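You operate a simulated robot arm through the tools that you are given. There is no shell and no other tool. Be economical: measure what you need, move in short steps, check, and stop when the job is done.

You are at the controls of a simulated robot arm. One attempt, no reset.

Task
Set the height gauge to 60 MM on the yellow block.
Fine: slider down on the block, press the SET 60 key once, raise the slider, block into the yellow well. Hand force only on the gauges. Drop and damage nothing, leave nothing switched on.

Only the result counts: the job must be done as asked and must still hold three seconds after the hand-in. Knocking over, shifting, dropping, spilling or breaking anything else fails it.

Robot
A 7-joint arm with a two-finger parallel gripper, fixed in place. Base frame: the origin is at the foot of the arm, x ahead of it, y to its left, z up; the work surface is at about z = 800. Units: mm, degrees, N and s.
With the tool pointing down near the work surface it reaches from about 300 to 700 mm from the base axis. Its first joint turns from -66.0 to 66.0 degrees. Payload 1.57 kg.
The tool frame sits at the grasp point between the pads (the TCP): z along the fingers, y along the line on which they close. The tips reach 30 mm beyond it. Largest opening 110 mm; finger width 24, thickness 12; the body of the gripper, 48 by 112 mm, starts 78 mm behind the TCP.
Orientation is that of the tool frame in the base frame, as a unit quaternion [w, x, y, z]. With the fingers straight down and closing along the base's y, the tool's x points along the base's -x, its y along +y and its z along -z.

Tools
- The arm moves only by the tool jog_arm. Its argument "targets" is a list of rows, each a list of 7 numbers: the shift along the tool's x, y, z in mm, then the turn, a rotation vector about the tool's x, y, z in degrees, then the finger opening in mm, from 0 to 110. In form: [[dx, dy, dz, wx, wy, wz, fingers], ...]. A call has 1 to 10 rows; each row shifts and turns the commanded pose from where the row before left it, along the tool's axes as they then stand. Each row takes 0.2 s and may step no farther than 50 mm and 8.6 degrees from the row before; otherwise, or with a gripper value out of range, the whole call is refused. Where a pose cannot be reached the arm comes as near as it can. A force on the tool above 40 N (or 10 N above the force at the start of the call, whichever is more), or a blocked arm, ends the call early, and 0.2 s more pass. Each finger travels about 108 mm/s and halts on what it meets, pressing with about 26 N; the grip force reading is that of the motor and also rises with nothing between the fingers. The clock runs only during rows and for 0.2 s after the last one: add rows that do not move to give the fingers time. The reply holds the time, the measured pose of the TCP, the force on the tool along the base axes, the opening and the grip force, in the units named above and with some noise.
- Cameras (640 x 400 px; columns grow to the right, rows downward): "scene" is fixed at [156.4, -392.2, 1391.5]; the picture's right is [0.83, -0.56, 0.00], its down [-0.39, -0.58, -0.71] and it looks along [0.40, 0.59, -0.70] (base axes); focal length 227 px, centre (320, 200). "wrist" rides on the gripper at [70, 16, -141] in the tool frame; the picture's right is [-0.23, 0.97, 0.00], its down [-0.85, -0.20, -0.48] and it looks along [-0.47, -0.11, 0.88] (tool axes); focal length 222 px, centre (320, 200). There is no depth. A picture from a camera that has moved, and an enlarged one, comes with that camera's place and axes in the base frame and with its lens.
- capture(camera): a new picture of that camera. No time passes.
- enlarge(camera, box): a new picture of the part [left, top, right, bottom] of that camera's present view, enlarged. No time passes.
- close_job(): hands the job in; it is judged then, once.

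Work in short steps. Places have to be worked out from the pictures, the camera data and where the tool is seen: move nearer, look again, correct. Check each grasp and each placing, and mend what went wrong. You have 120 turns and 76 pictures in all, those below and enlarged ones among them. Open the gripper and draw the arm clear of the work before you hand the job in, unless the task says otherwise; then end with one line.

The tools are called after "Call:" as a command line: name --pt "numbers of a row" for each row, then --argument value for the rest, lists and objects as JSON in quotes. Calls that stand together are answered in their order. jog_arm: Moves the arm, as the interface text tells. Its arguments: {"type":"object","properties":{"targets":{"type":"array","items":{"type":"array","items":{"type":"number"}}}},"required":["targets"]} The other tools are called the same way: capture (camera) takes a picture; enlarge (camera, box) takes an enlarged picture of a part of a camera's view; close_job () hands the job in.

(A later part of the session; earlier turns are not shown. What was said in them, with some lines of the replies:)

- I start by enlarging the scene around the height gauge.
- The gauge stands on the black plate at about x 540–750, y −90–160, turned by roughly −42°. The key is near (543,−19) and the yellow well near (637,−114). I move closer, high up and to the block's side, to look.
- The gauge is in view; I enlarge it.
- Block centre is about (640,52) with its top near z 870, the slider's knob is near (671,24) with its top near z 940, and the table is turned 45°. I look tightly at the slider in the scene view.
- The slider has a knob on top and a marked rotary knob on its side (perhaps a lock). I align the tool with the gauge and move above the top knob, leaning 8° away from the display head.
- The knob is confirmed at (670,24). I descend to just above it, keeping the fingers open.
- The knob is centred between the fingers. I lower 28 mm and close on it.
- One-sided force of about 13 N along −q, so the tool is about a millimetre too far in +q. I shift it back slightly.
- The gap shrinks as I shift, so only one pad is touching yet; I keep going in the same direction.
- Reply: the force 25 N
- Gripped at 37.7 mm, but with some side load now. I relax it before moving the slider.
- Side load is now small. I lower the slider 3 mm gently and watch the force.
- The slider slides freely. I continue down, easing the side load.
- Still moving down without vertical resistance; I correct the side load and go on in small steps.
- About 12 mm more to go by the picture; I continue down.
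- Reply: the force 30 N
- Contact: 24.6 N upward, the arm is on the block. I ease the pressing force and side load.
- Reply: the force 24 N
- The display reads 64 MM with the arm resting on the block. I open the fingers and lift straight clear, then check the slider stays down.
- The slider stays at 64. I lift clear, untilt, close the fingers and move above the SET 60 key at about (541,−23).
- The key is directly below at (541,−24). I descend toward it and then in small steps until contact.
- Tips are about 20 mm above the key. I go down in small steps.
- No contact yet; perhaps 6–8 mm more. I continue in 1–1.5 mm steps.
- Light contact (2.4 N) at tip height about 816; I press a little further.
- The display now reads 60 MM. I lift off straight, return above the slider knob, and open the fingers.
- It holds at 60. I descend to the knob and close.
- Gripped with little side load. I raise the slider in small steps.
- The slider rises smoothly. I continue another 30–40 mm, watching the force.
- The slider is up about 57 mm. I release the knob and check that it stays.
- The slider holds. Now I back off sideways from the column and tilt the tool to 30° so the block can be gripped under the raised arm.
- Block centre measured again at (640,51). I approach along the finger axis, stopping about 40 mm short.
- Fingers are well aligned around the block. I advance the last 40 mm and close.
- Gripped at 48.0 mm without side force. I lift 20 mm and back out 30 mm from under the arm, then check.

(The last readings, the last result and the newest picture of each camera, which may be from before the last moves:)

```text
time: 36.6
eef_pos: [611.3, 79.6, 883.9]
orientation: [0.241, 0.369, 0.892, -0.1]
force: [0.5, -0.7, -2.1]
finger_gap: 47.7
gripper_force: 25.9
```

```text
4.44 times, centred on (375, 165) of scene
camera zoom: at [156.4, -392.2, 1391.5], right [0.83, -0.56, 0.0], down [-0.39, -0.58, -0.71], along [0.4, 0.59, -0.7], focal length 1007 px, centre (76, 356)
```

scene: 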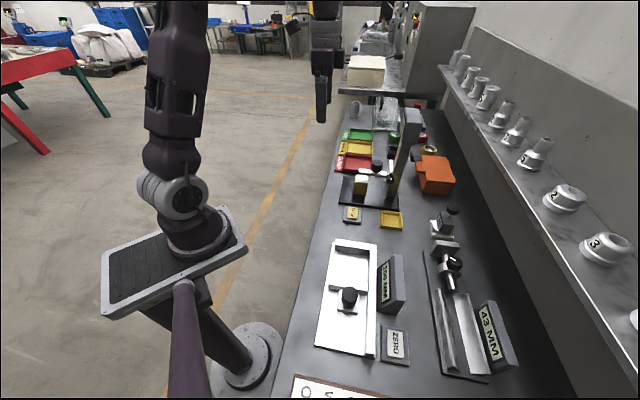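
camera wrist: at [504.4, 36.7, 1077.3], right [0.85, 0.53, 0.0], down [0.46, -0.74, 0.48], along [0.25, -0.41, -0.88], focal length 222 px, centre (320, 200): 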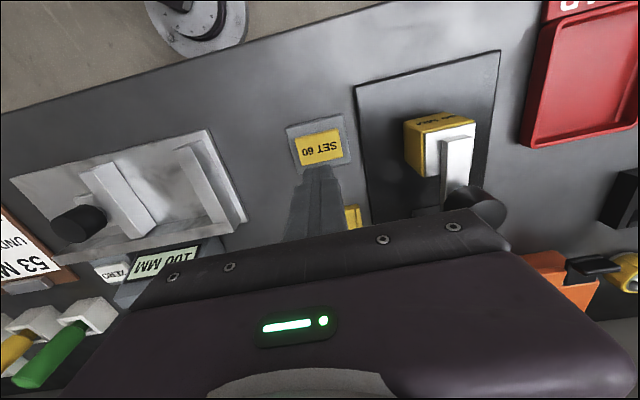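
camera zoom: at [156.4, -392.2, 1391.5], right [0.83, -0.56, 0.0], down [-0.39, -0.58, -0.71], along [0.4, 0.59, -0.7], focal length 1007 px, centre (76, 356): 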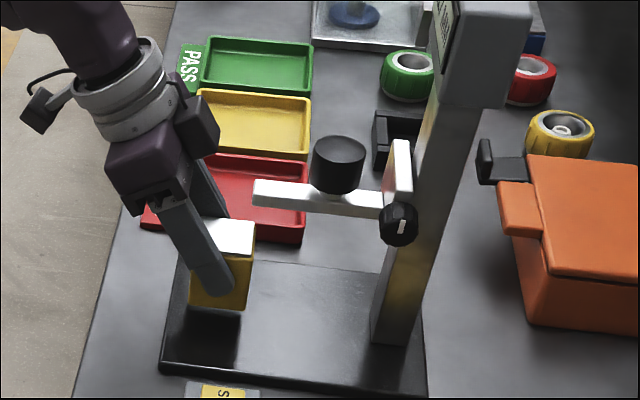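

The block is held level, and the slider is untouched. I raise a bit and carry the block in front of the gauge, toward the well.

Call:
jog_arm --pt "-10 -5 -17.3 0 0 0 35" --pt "0 -38 0 0 0 0 35" --pt "0 -38 0 0 0 0 35" --pt "0 -38 0 0 0 0 35" --pt "-25.9 0 15 0 0 0 35" --pt "-25.9 0 15 0 0 0 35"

Call:
enlarge --camera "wrist" --box '[180, 40, 460, 240]'

Call:
enlarge --camera "scene" --box '[340, 160, 430, 250]'

```text
time: 38.0
eef_pos: [570.5, -45.7, 904.0]
orientation: [0.24, 0.368, 0.893, -0.1]
force: [0.4, 0.2, -2.2]
finger_gap: 47.9
gripper_force: 26.1
```

```text
2.00 times, centred on (320, 140) of wrist
camera zoom: at [488.1, 58.3, 991.0], right [0.83, 0.55, 0.11], down [0.21, -0.49, 0.84], along [0.52, -0.67, -0.52], focal length 444 px, centre (320, 320)
```

zoom: 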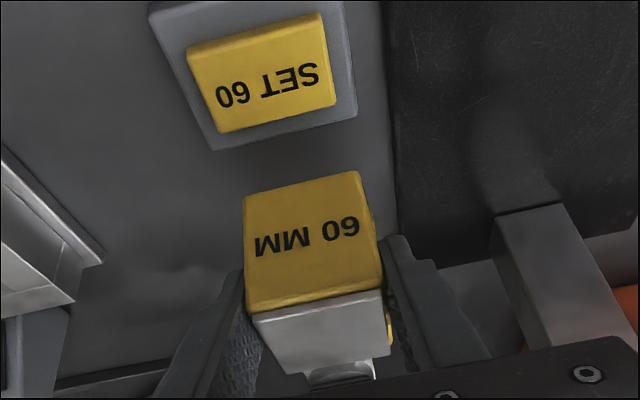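

```text
4.44 times, centred on (385, 205) of scene
camera zoom: at [156.4, -392.2, 1391.5], right [0.83, -0.56, 0.0], down [-0.39, -0.58, -0.71], along [0.4, 0.59, -0.7], focal length 1007 px, centre (31, 178)
```

zoom: 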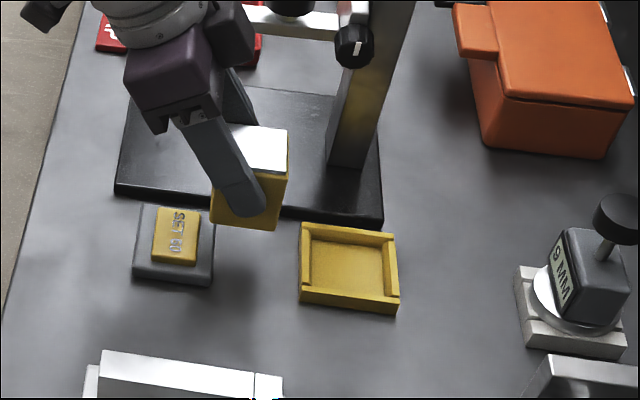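

The well's outer size is about 71 mm and its rim about z 816; centre estimates agree at (634,−114). The block centre is now about (579,−54), so I move 81 mm along the gauge axis and 3.5 mm forward.

Call:
jog_arm --pt "-35 -1.7 20.5 0 0 0 35" --pt "-35 -1.8 20.5 0 0 0 35" --pt "0 0 0 0 0 0 35"

Call:
enlarge --camera "wrist" --box '[220, 60, 420, 220]'

Call:
enlarge --camera "scene" --box '[360, 175, 424, 235]'

```text
time: 38.8
eef_pos: [625.0, -106.7, 903.9]
orientation: [0.241, 0.369, 0.892, -0.099]
force: [0.2, -0.1, -2.7]
finger_gap: 47.8
gripper_force: 26.4
```

```text
2.50 times, centred on (320, 140) of wrist
camera zoom: at [543.8, -1.4, 990.6], right [0.83, 0.55, 0.11], down [0.21, -0.49, 0.84], along [0.52, -0.67, -0.52], focal length 555 px, centre (320, 350)
```

zoom: 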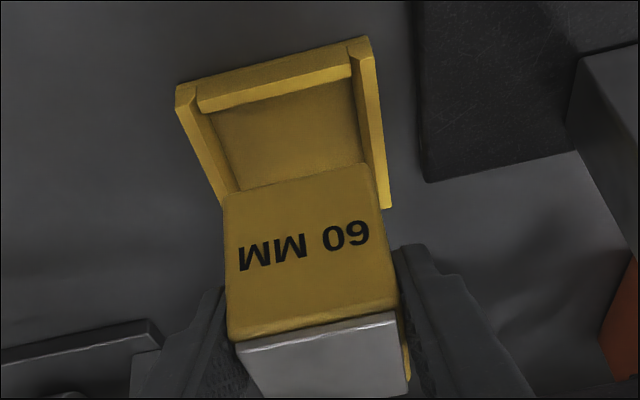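

```text
6.67 times, centred on (392, 205) of scene
camera zoom: at [156.4, -392.2, 1391.5], right [0.83, -0.56, 0.0], down [-0.39, -0.58, -0.71], along [0.4, 0.59, -0.7], focal length 1511 px, centre (-160, 167)
```

zoom: 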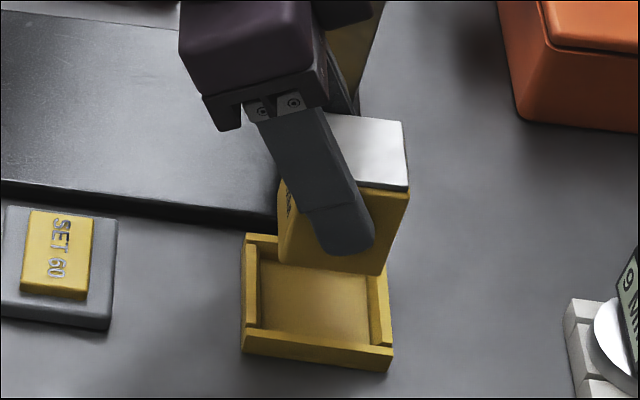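

The cameras differ by a couple of millimetres at this height, so I lower to just above the rim, shifting −1.5 mm in both directions, and measure again.

Call:
jog_arm --pt "8.2 -0.8 12.6 0 0 0 35" --pt "8.2 -0.7 12.6 0 0 0 35" --pt "0 0 0 0 0 0 35"

Call:
enlarge --camera "wrist" --box '[240, 80, 400, 210]'

Call:
enlarge --camera "scene" --box '[370, 185, 418, 230]'

```text
time: 39.6
eef_pos: [622.5, -105.2, 874.4]
orientation: [0.24, 0.369, 0.892, -0.1]
force: [0.8, -0.2, -3.1]
finger_gap: 47.9
gripper_force: 26.1
```

```text
3.08 times, centred on (320, 145) of wrist
camera zoom: at [541.5, -1.4, 960.5], right [0.83, 0.55, 0.11], down [0.21, -0.49, 0.84], along [0.52, -0.67, -0.52], focal length 684 px, centre (320, 369)
```

zoom: 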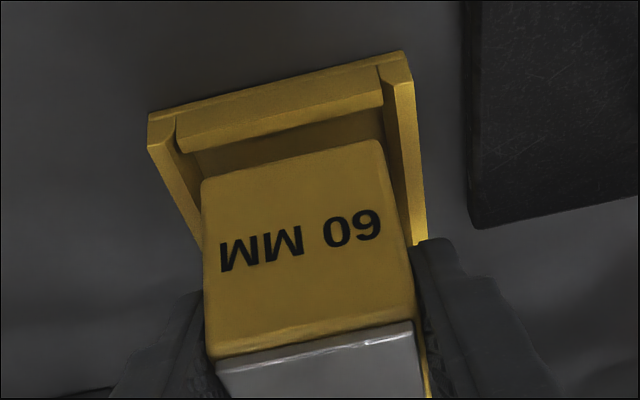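

```text
8.89 times, centred on (394, 208) of scene
camera zoom: at [156.4, -392.2, 1391.5], right [0.83, -0.56, 0.0], down [-0.39, -0.58, -0.71], along [0.4, 0.59, -0.7], focal length 2015 px, centre (-338, 133)
```

zoom: 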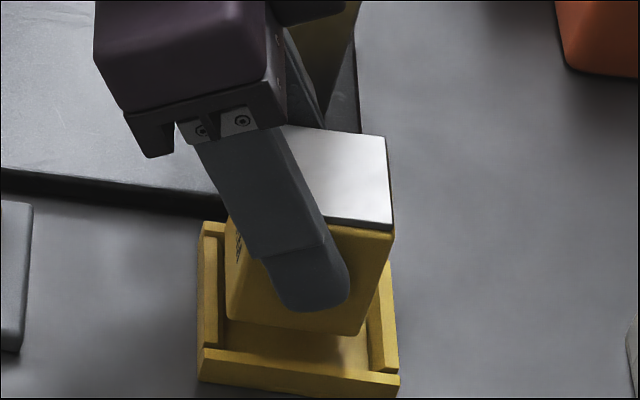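

The block now needs about +3 mm along p and slightly −0.8 mm in q. I shift, lower 4 mm and recheck closely.

Call:
jog_arm --pt "-2.6 -0.8 1.5 0 0 0 35" --pt "2 0 3.5 0 0 0 35" --pt "0 0 0 0 0 0 35"

Call:
enlarge --camera "wrist" --box '[270, 90, 370, 160]'

Call:
enlarge --camera "scene" --box '[376, 200, 416, 230]'

```text
time: 40.4
eef_pos: [623.6, -107.4, 869.7]
orientation: [0.24, 0.369, 0.892, -0.1]
force: [-0.6, -0.1, -2.8]
finger_gap: 47.8
gripper_force: 26.0
```

```text
5.71 times, centred on (320, 125) of wrist
camera zoom: at [543.0, -4.3, 956.6], right [0.83, 0.55, 0.11], down [0.21, -0.49, 0.84], along [0.52, -0.67, -0.52], focal length 1269 px, centre (320, 629)
```

zoom: 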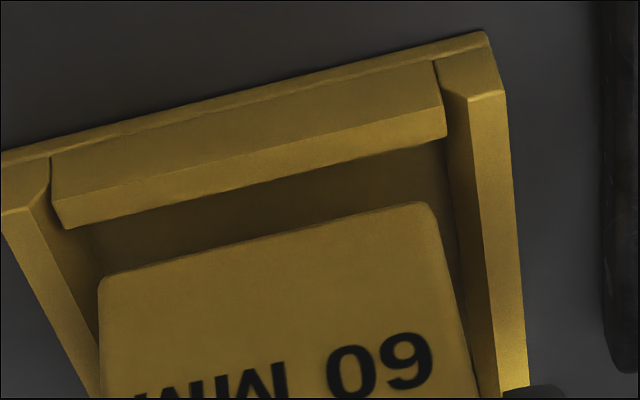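

```text
13.33 times, centred on (396, 215) of scene
camera zoom: at [156.4, -392.2, 1391.5], right [0.83, -0.56, 0.0], down [-0.39, -0.58, -0.71], along [0.4, 0.59, -0.7], focal length 3022 px, centre (-693, 0)
```

zoom: 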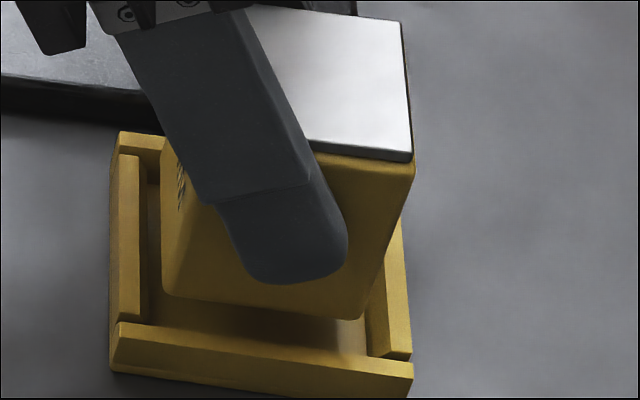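

Margins look adequate on all sides (about 4–6 mm). I lower another 6 mm with force watch.

Call:
jog_arm --pt "1 0 1.7 0 0 0 35" --pt "1 0 1.7 0 0 0 35" --pt "1 0 1.7 0 0 0 35"

Call:
enlarge --camera "wrist" --box '[270, 90, 370, 160]'

Call:
enlarge --camera "scene" --box '[376, 200, 416, 230]'

```text
time: 41.2
eef_pos: [624.3, -108.2, 863.1]
orientation: [0.241, 0.368, 0.892, -0.1]
force: [-0.5, -0.7, -2.9]
finger_gap: 47.7
gripper_force: 25.8
```

```text
5.71 times, centred on (320, 125) of wrist
camera zoom: at [543.2, -3.8, 950.7], right [0.83, 0.55, 0.11], down [0.21, -0.49, 0.84], along [0.52, -0.67, -0.52], focal length 1269 px, centre (320, 629)
```

zoom: 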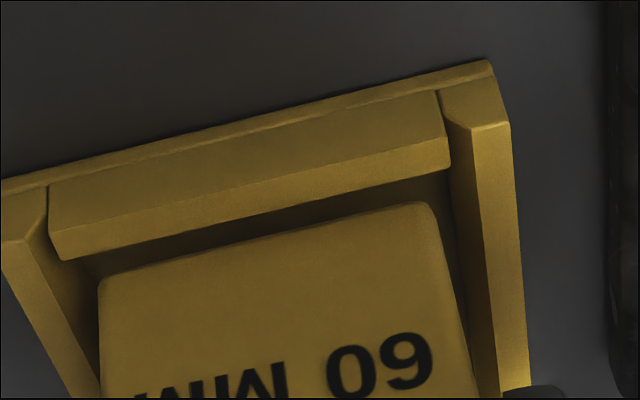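

```text
13.33 times, centred on (396, 215) of scene
camera zoom: at [156.4, -392.2, 1391.5], right [0.83, -0.56, 0.0], down [-0.39, -0.58, -0.71], along [0.4, 0.59, -0.7], focal length 3022 px, centre (-693, 0)
```

zoom: 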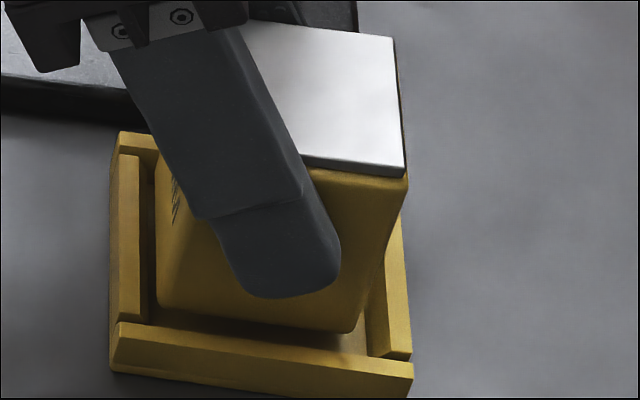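

No contact and margins on every side. I lower further in small steps until the block meets the floor.

Call:
jog_arm --pt "0.75 0 1.3 0 0 0 35" --pt "0.75 0 1.3 0 0 0 35"

Call:
jog_arm --pt "0.75 0 1.3 0 0 0 35" --pt "0.75 0 1.3 0 0 0 35"

```text
time: 41.8
eef_pos: [625.6, -107.2, 860.0]
orientation: [0.241, 0.369, 0.892, -0.099]
force: [-0.1, -0.3, -2.0]
finger_gap: 47.8
gripper_force: 26.0
```

```text
time: 42.4
eef_pos: [624.4, -108.0, 856.6]
orientation: [0.24, 0.368, 0.892, -0.1]
force: [-0.9, 0.6, -2.5]
finger_gap: 47.6
gripper_force: 26.0
```

Call:
jog_arm --pt "0.5 0 0.9 0 0 0 35" --pt "0.5 0 0.9 0 0 0 35"

Call:
enlarge --camera "scene" --box '[376, 200, 416, 230]'

```text
time: 43.0
eef_pos: [623.3, -108.8, 854.4]
orientation: [0.24, 0.369, 0.892, -0.099]
force: [-0.1, -0.6, -1.1]
finger_gap: 48.0
gripper_force: 25.8
```

```text
13.33 times, centred on (396, 215) of scene
camera zoom: at [156.4, -392.2, 1391.5], right [0.83, -0.56, 0.0], down [-0.39, -0.58, -0.71], along [0.4, 0.59, -0.7], focal length 3022 px, centre (-693, 0)
```

zoom: 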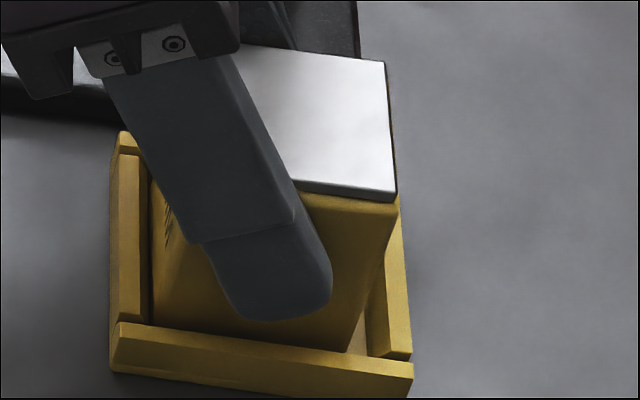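

The vertical force is starting to change; I continue in sub-millimetre steps.

Call:
jog_arm --pt "0.35 0 0.6 0 0 0 35" --pt "0.35 0 0.6 0 0 0 35"

```text
time: 43.6
eef_pos: [622.4, -108.9, 855.2]
orientation: [0.241, 0.368, 0.892, -0.099]
force: [-4.9, 4.2, 18.2]
finger_gap: 47.7
gripper_force: 26.0
```

Contact at TCP z ≈ 855, i.e. block bottom about z 803–804, which fits the well floor. I relieve the pressure and look.

Call:
jog_arm --pt "-0.4 0 -0.7 0 0 0 35" --pt "0 0 0 0 0 0 35"

Call:
enlarge --camera "wrist" --box '[270, 90, 370, 160]'

Call:
enlarge --camera "scene" --box '[376, 200, 416, 230]'

```text
time: 44.2
eef_pos: [624.6, -106.6, 855.7]
orientation: [0.242, 0.369, 0.892, -0.1]
force: [1.9, 0.6, 7.7]
finger_gap: 48.0
gripper_force: 25.9
```

```text
5.71 times, centred on (320, 125) of wrist
camera zoom: at [543.0, -4.1, 942.3], right [0.83, 0.55, 0.12], down [0.21, -0.49, 0.84], along [0.52, -0.67, -0.52], focal length 1269 px, centre (320, 629)
```

zoom: 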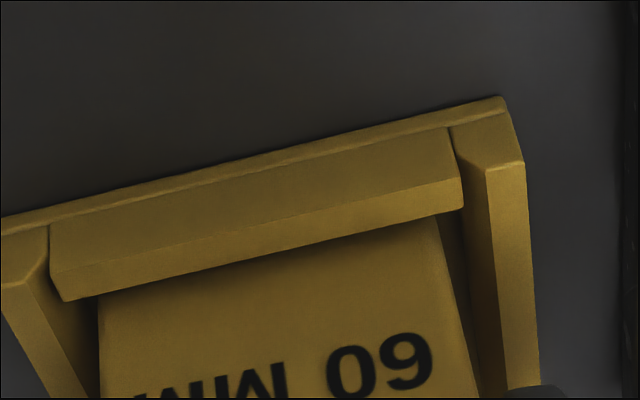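

```text
13.33 times, centred on (396, 215) of scene
camera zoom: at [156.2, -392.1, 1391.6], right [0.83, -0.56, 0.0], down [-0.39, -0.58, -0.71], along [0.4, 0.59, -0.7], focal length 3022 px, centre (-693, 0)
```

zoom: 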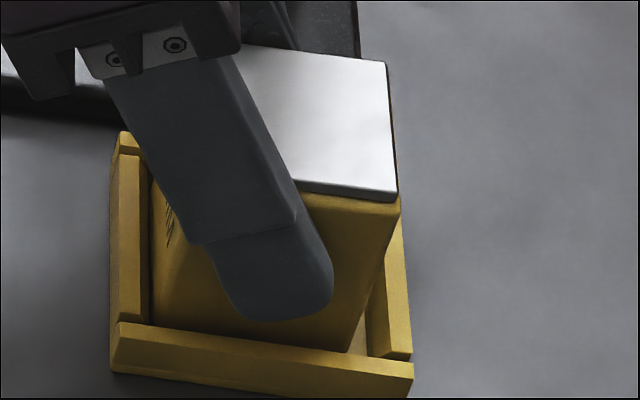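

The block sits inside all four walls on the floor. I open the fingers slowly and retreat along the finger axis.

Call:
jog_arm --pt "0 0 0 0 0 0 52" --pt "0 0 0 0 0 0 62" --pt "0 0 0 0 0 0 66" --pt "0 0 -15 0 0 0 66" --pt "0 0 -30 0 0 0 66" --pt "0 0 -40 0 0 0 66" --pt "0 0 -40 0 0 0 66" --pt "0 0 -40 0 0 0 66"

Call:
enlarge --camera "scene" --box '[330, 90, 450, 240]'

Call:
enlarge --camera "scene" --box '[376, 190, 416, 230]'

Call:
enlarge --camera "scene" --box '[385, 105, 425, 142]'

```text
time: 46.0
eef_pos: [566.4, -49.9, 1000.4]
orientation: [0.241, 0.37, 0.892, -0.1]
force: [-0.5, -0.5, -0.4]
finger_gap: 66.0
gripper_force: 0.0
```

```text
2.67 times, centred on (390, 165) of scene
camera zoom: at [156.3, -392.2, 1391.5], right [0.83, -0.56, 0.0], down [-0.39, -0.58, -0.71], along [0.4, 0.59, -0.7], focal length 604 px, centre (133, 293)
```

zoom: 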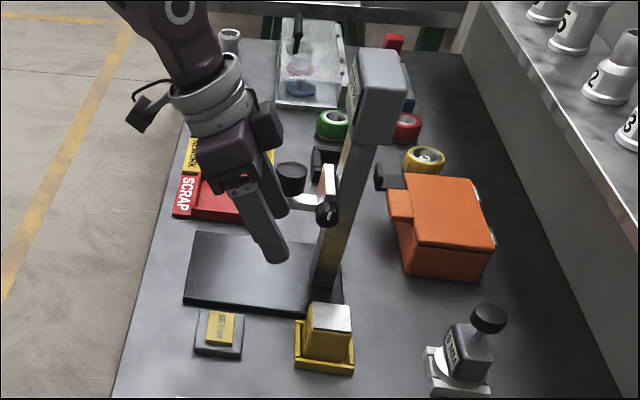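

```text
10.00 times, centred on (396, 210) of scene
camera zoom: at [156.3, -392.2, 1391.5], right [0.83, -0.56, 0.0], down [-0.39, -0.58, -0.71], along [0.4, 0.59, -0.7], focal length 2266 px, centre (-440, 100)
```

zoom: 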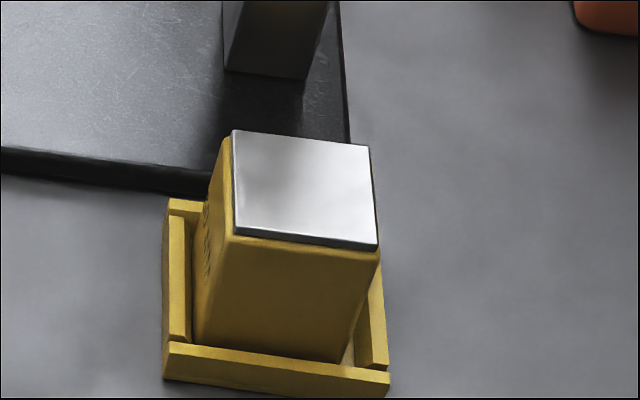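

```text
10.81 times, centred on (405, 124) of scene
camera zoom: at [156.3, -392.2, 1391.5], right [0.83, -0.56, 0.0], down [-0.39, -0.58, -0.71], along [0.4, 0.59, -0.7], focal length 2450 px, centre (-599, 1027)
```

zoom: 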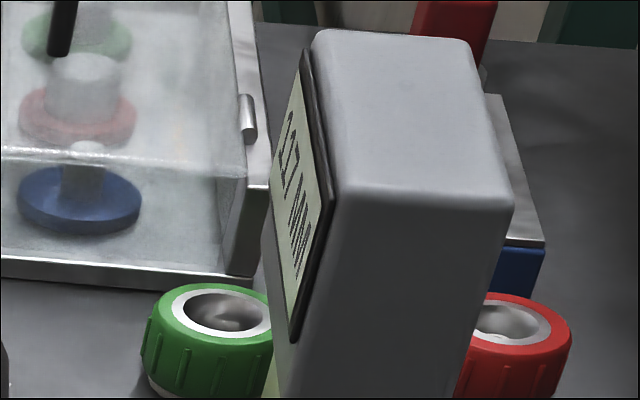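

The block is seated in the well and the gauge reads about 117 (60 + 57 raised). I draw the arm further clear and do a last check.

Call:
jog_arm --pt "0 0 -40 0 0 0 80" --pt "0 0 -40 0 0 0 100" --pt "-10 0 -30 0 0 0 110" --pt "0 0 0 0 0 0 110"

Call:
capture --camera "scene"

```text
time: 47.0
eef_pos: [532.3, -16.3, 1099.0]
orientation: [0.241, 0.368, 0.893, -0.098]
force: [0.7, 0.0, -0.1]
finger_gap: 110.1
gripper_force: 0.0
```

```text
21 pictures are left
```

scene: 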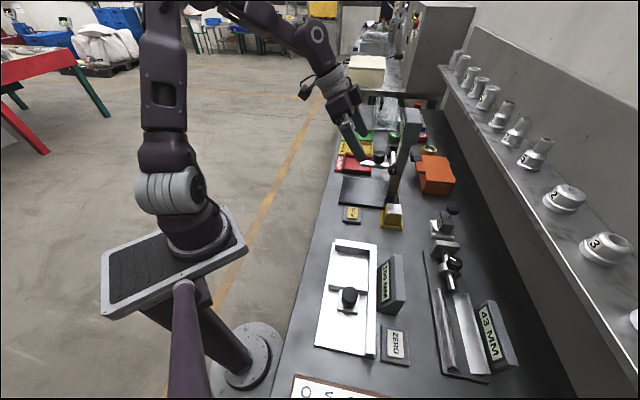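

Everything is in place, with the arm clear and the gripper open. I hand the job in.

Call:
close_job

```text
The job is handed in.
```

The height gauge was set to 60 mm on the yellow block with one press of SET 60, the slider is raised (the display read about 117 mm after lifting), and the block sits in the yellow well; the job is handed in.
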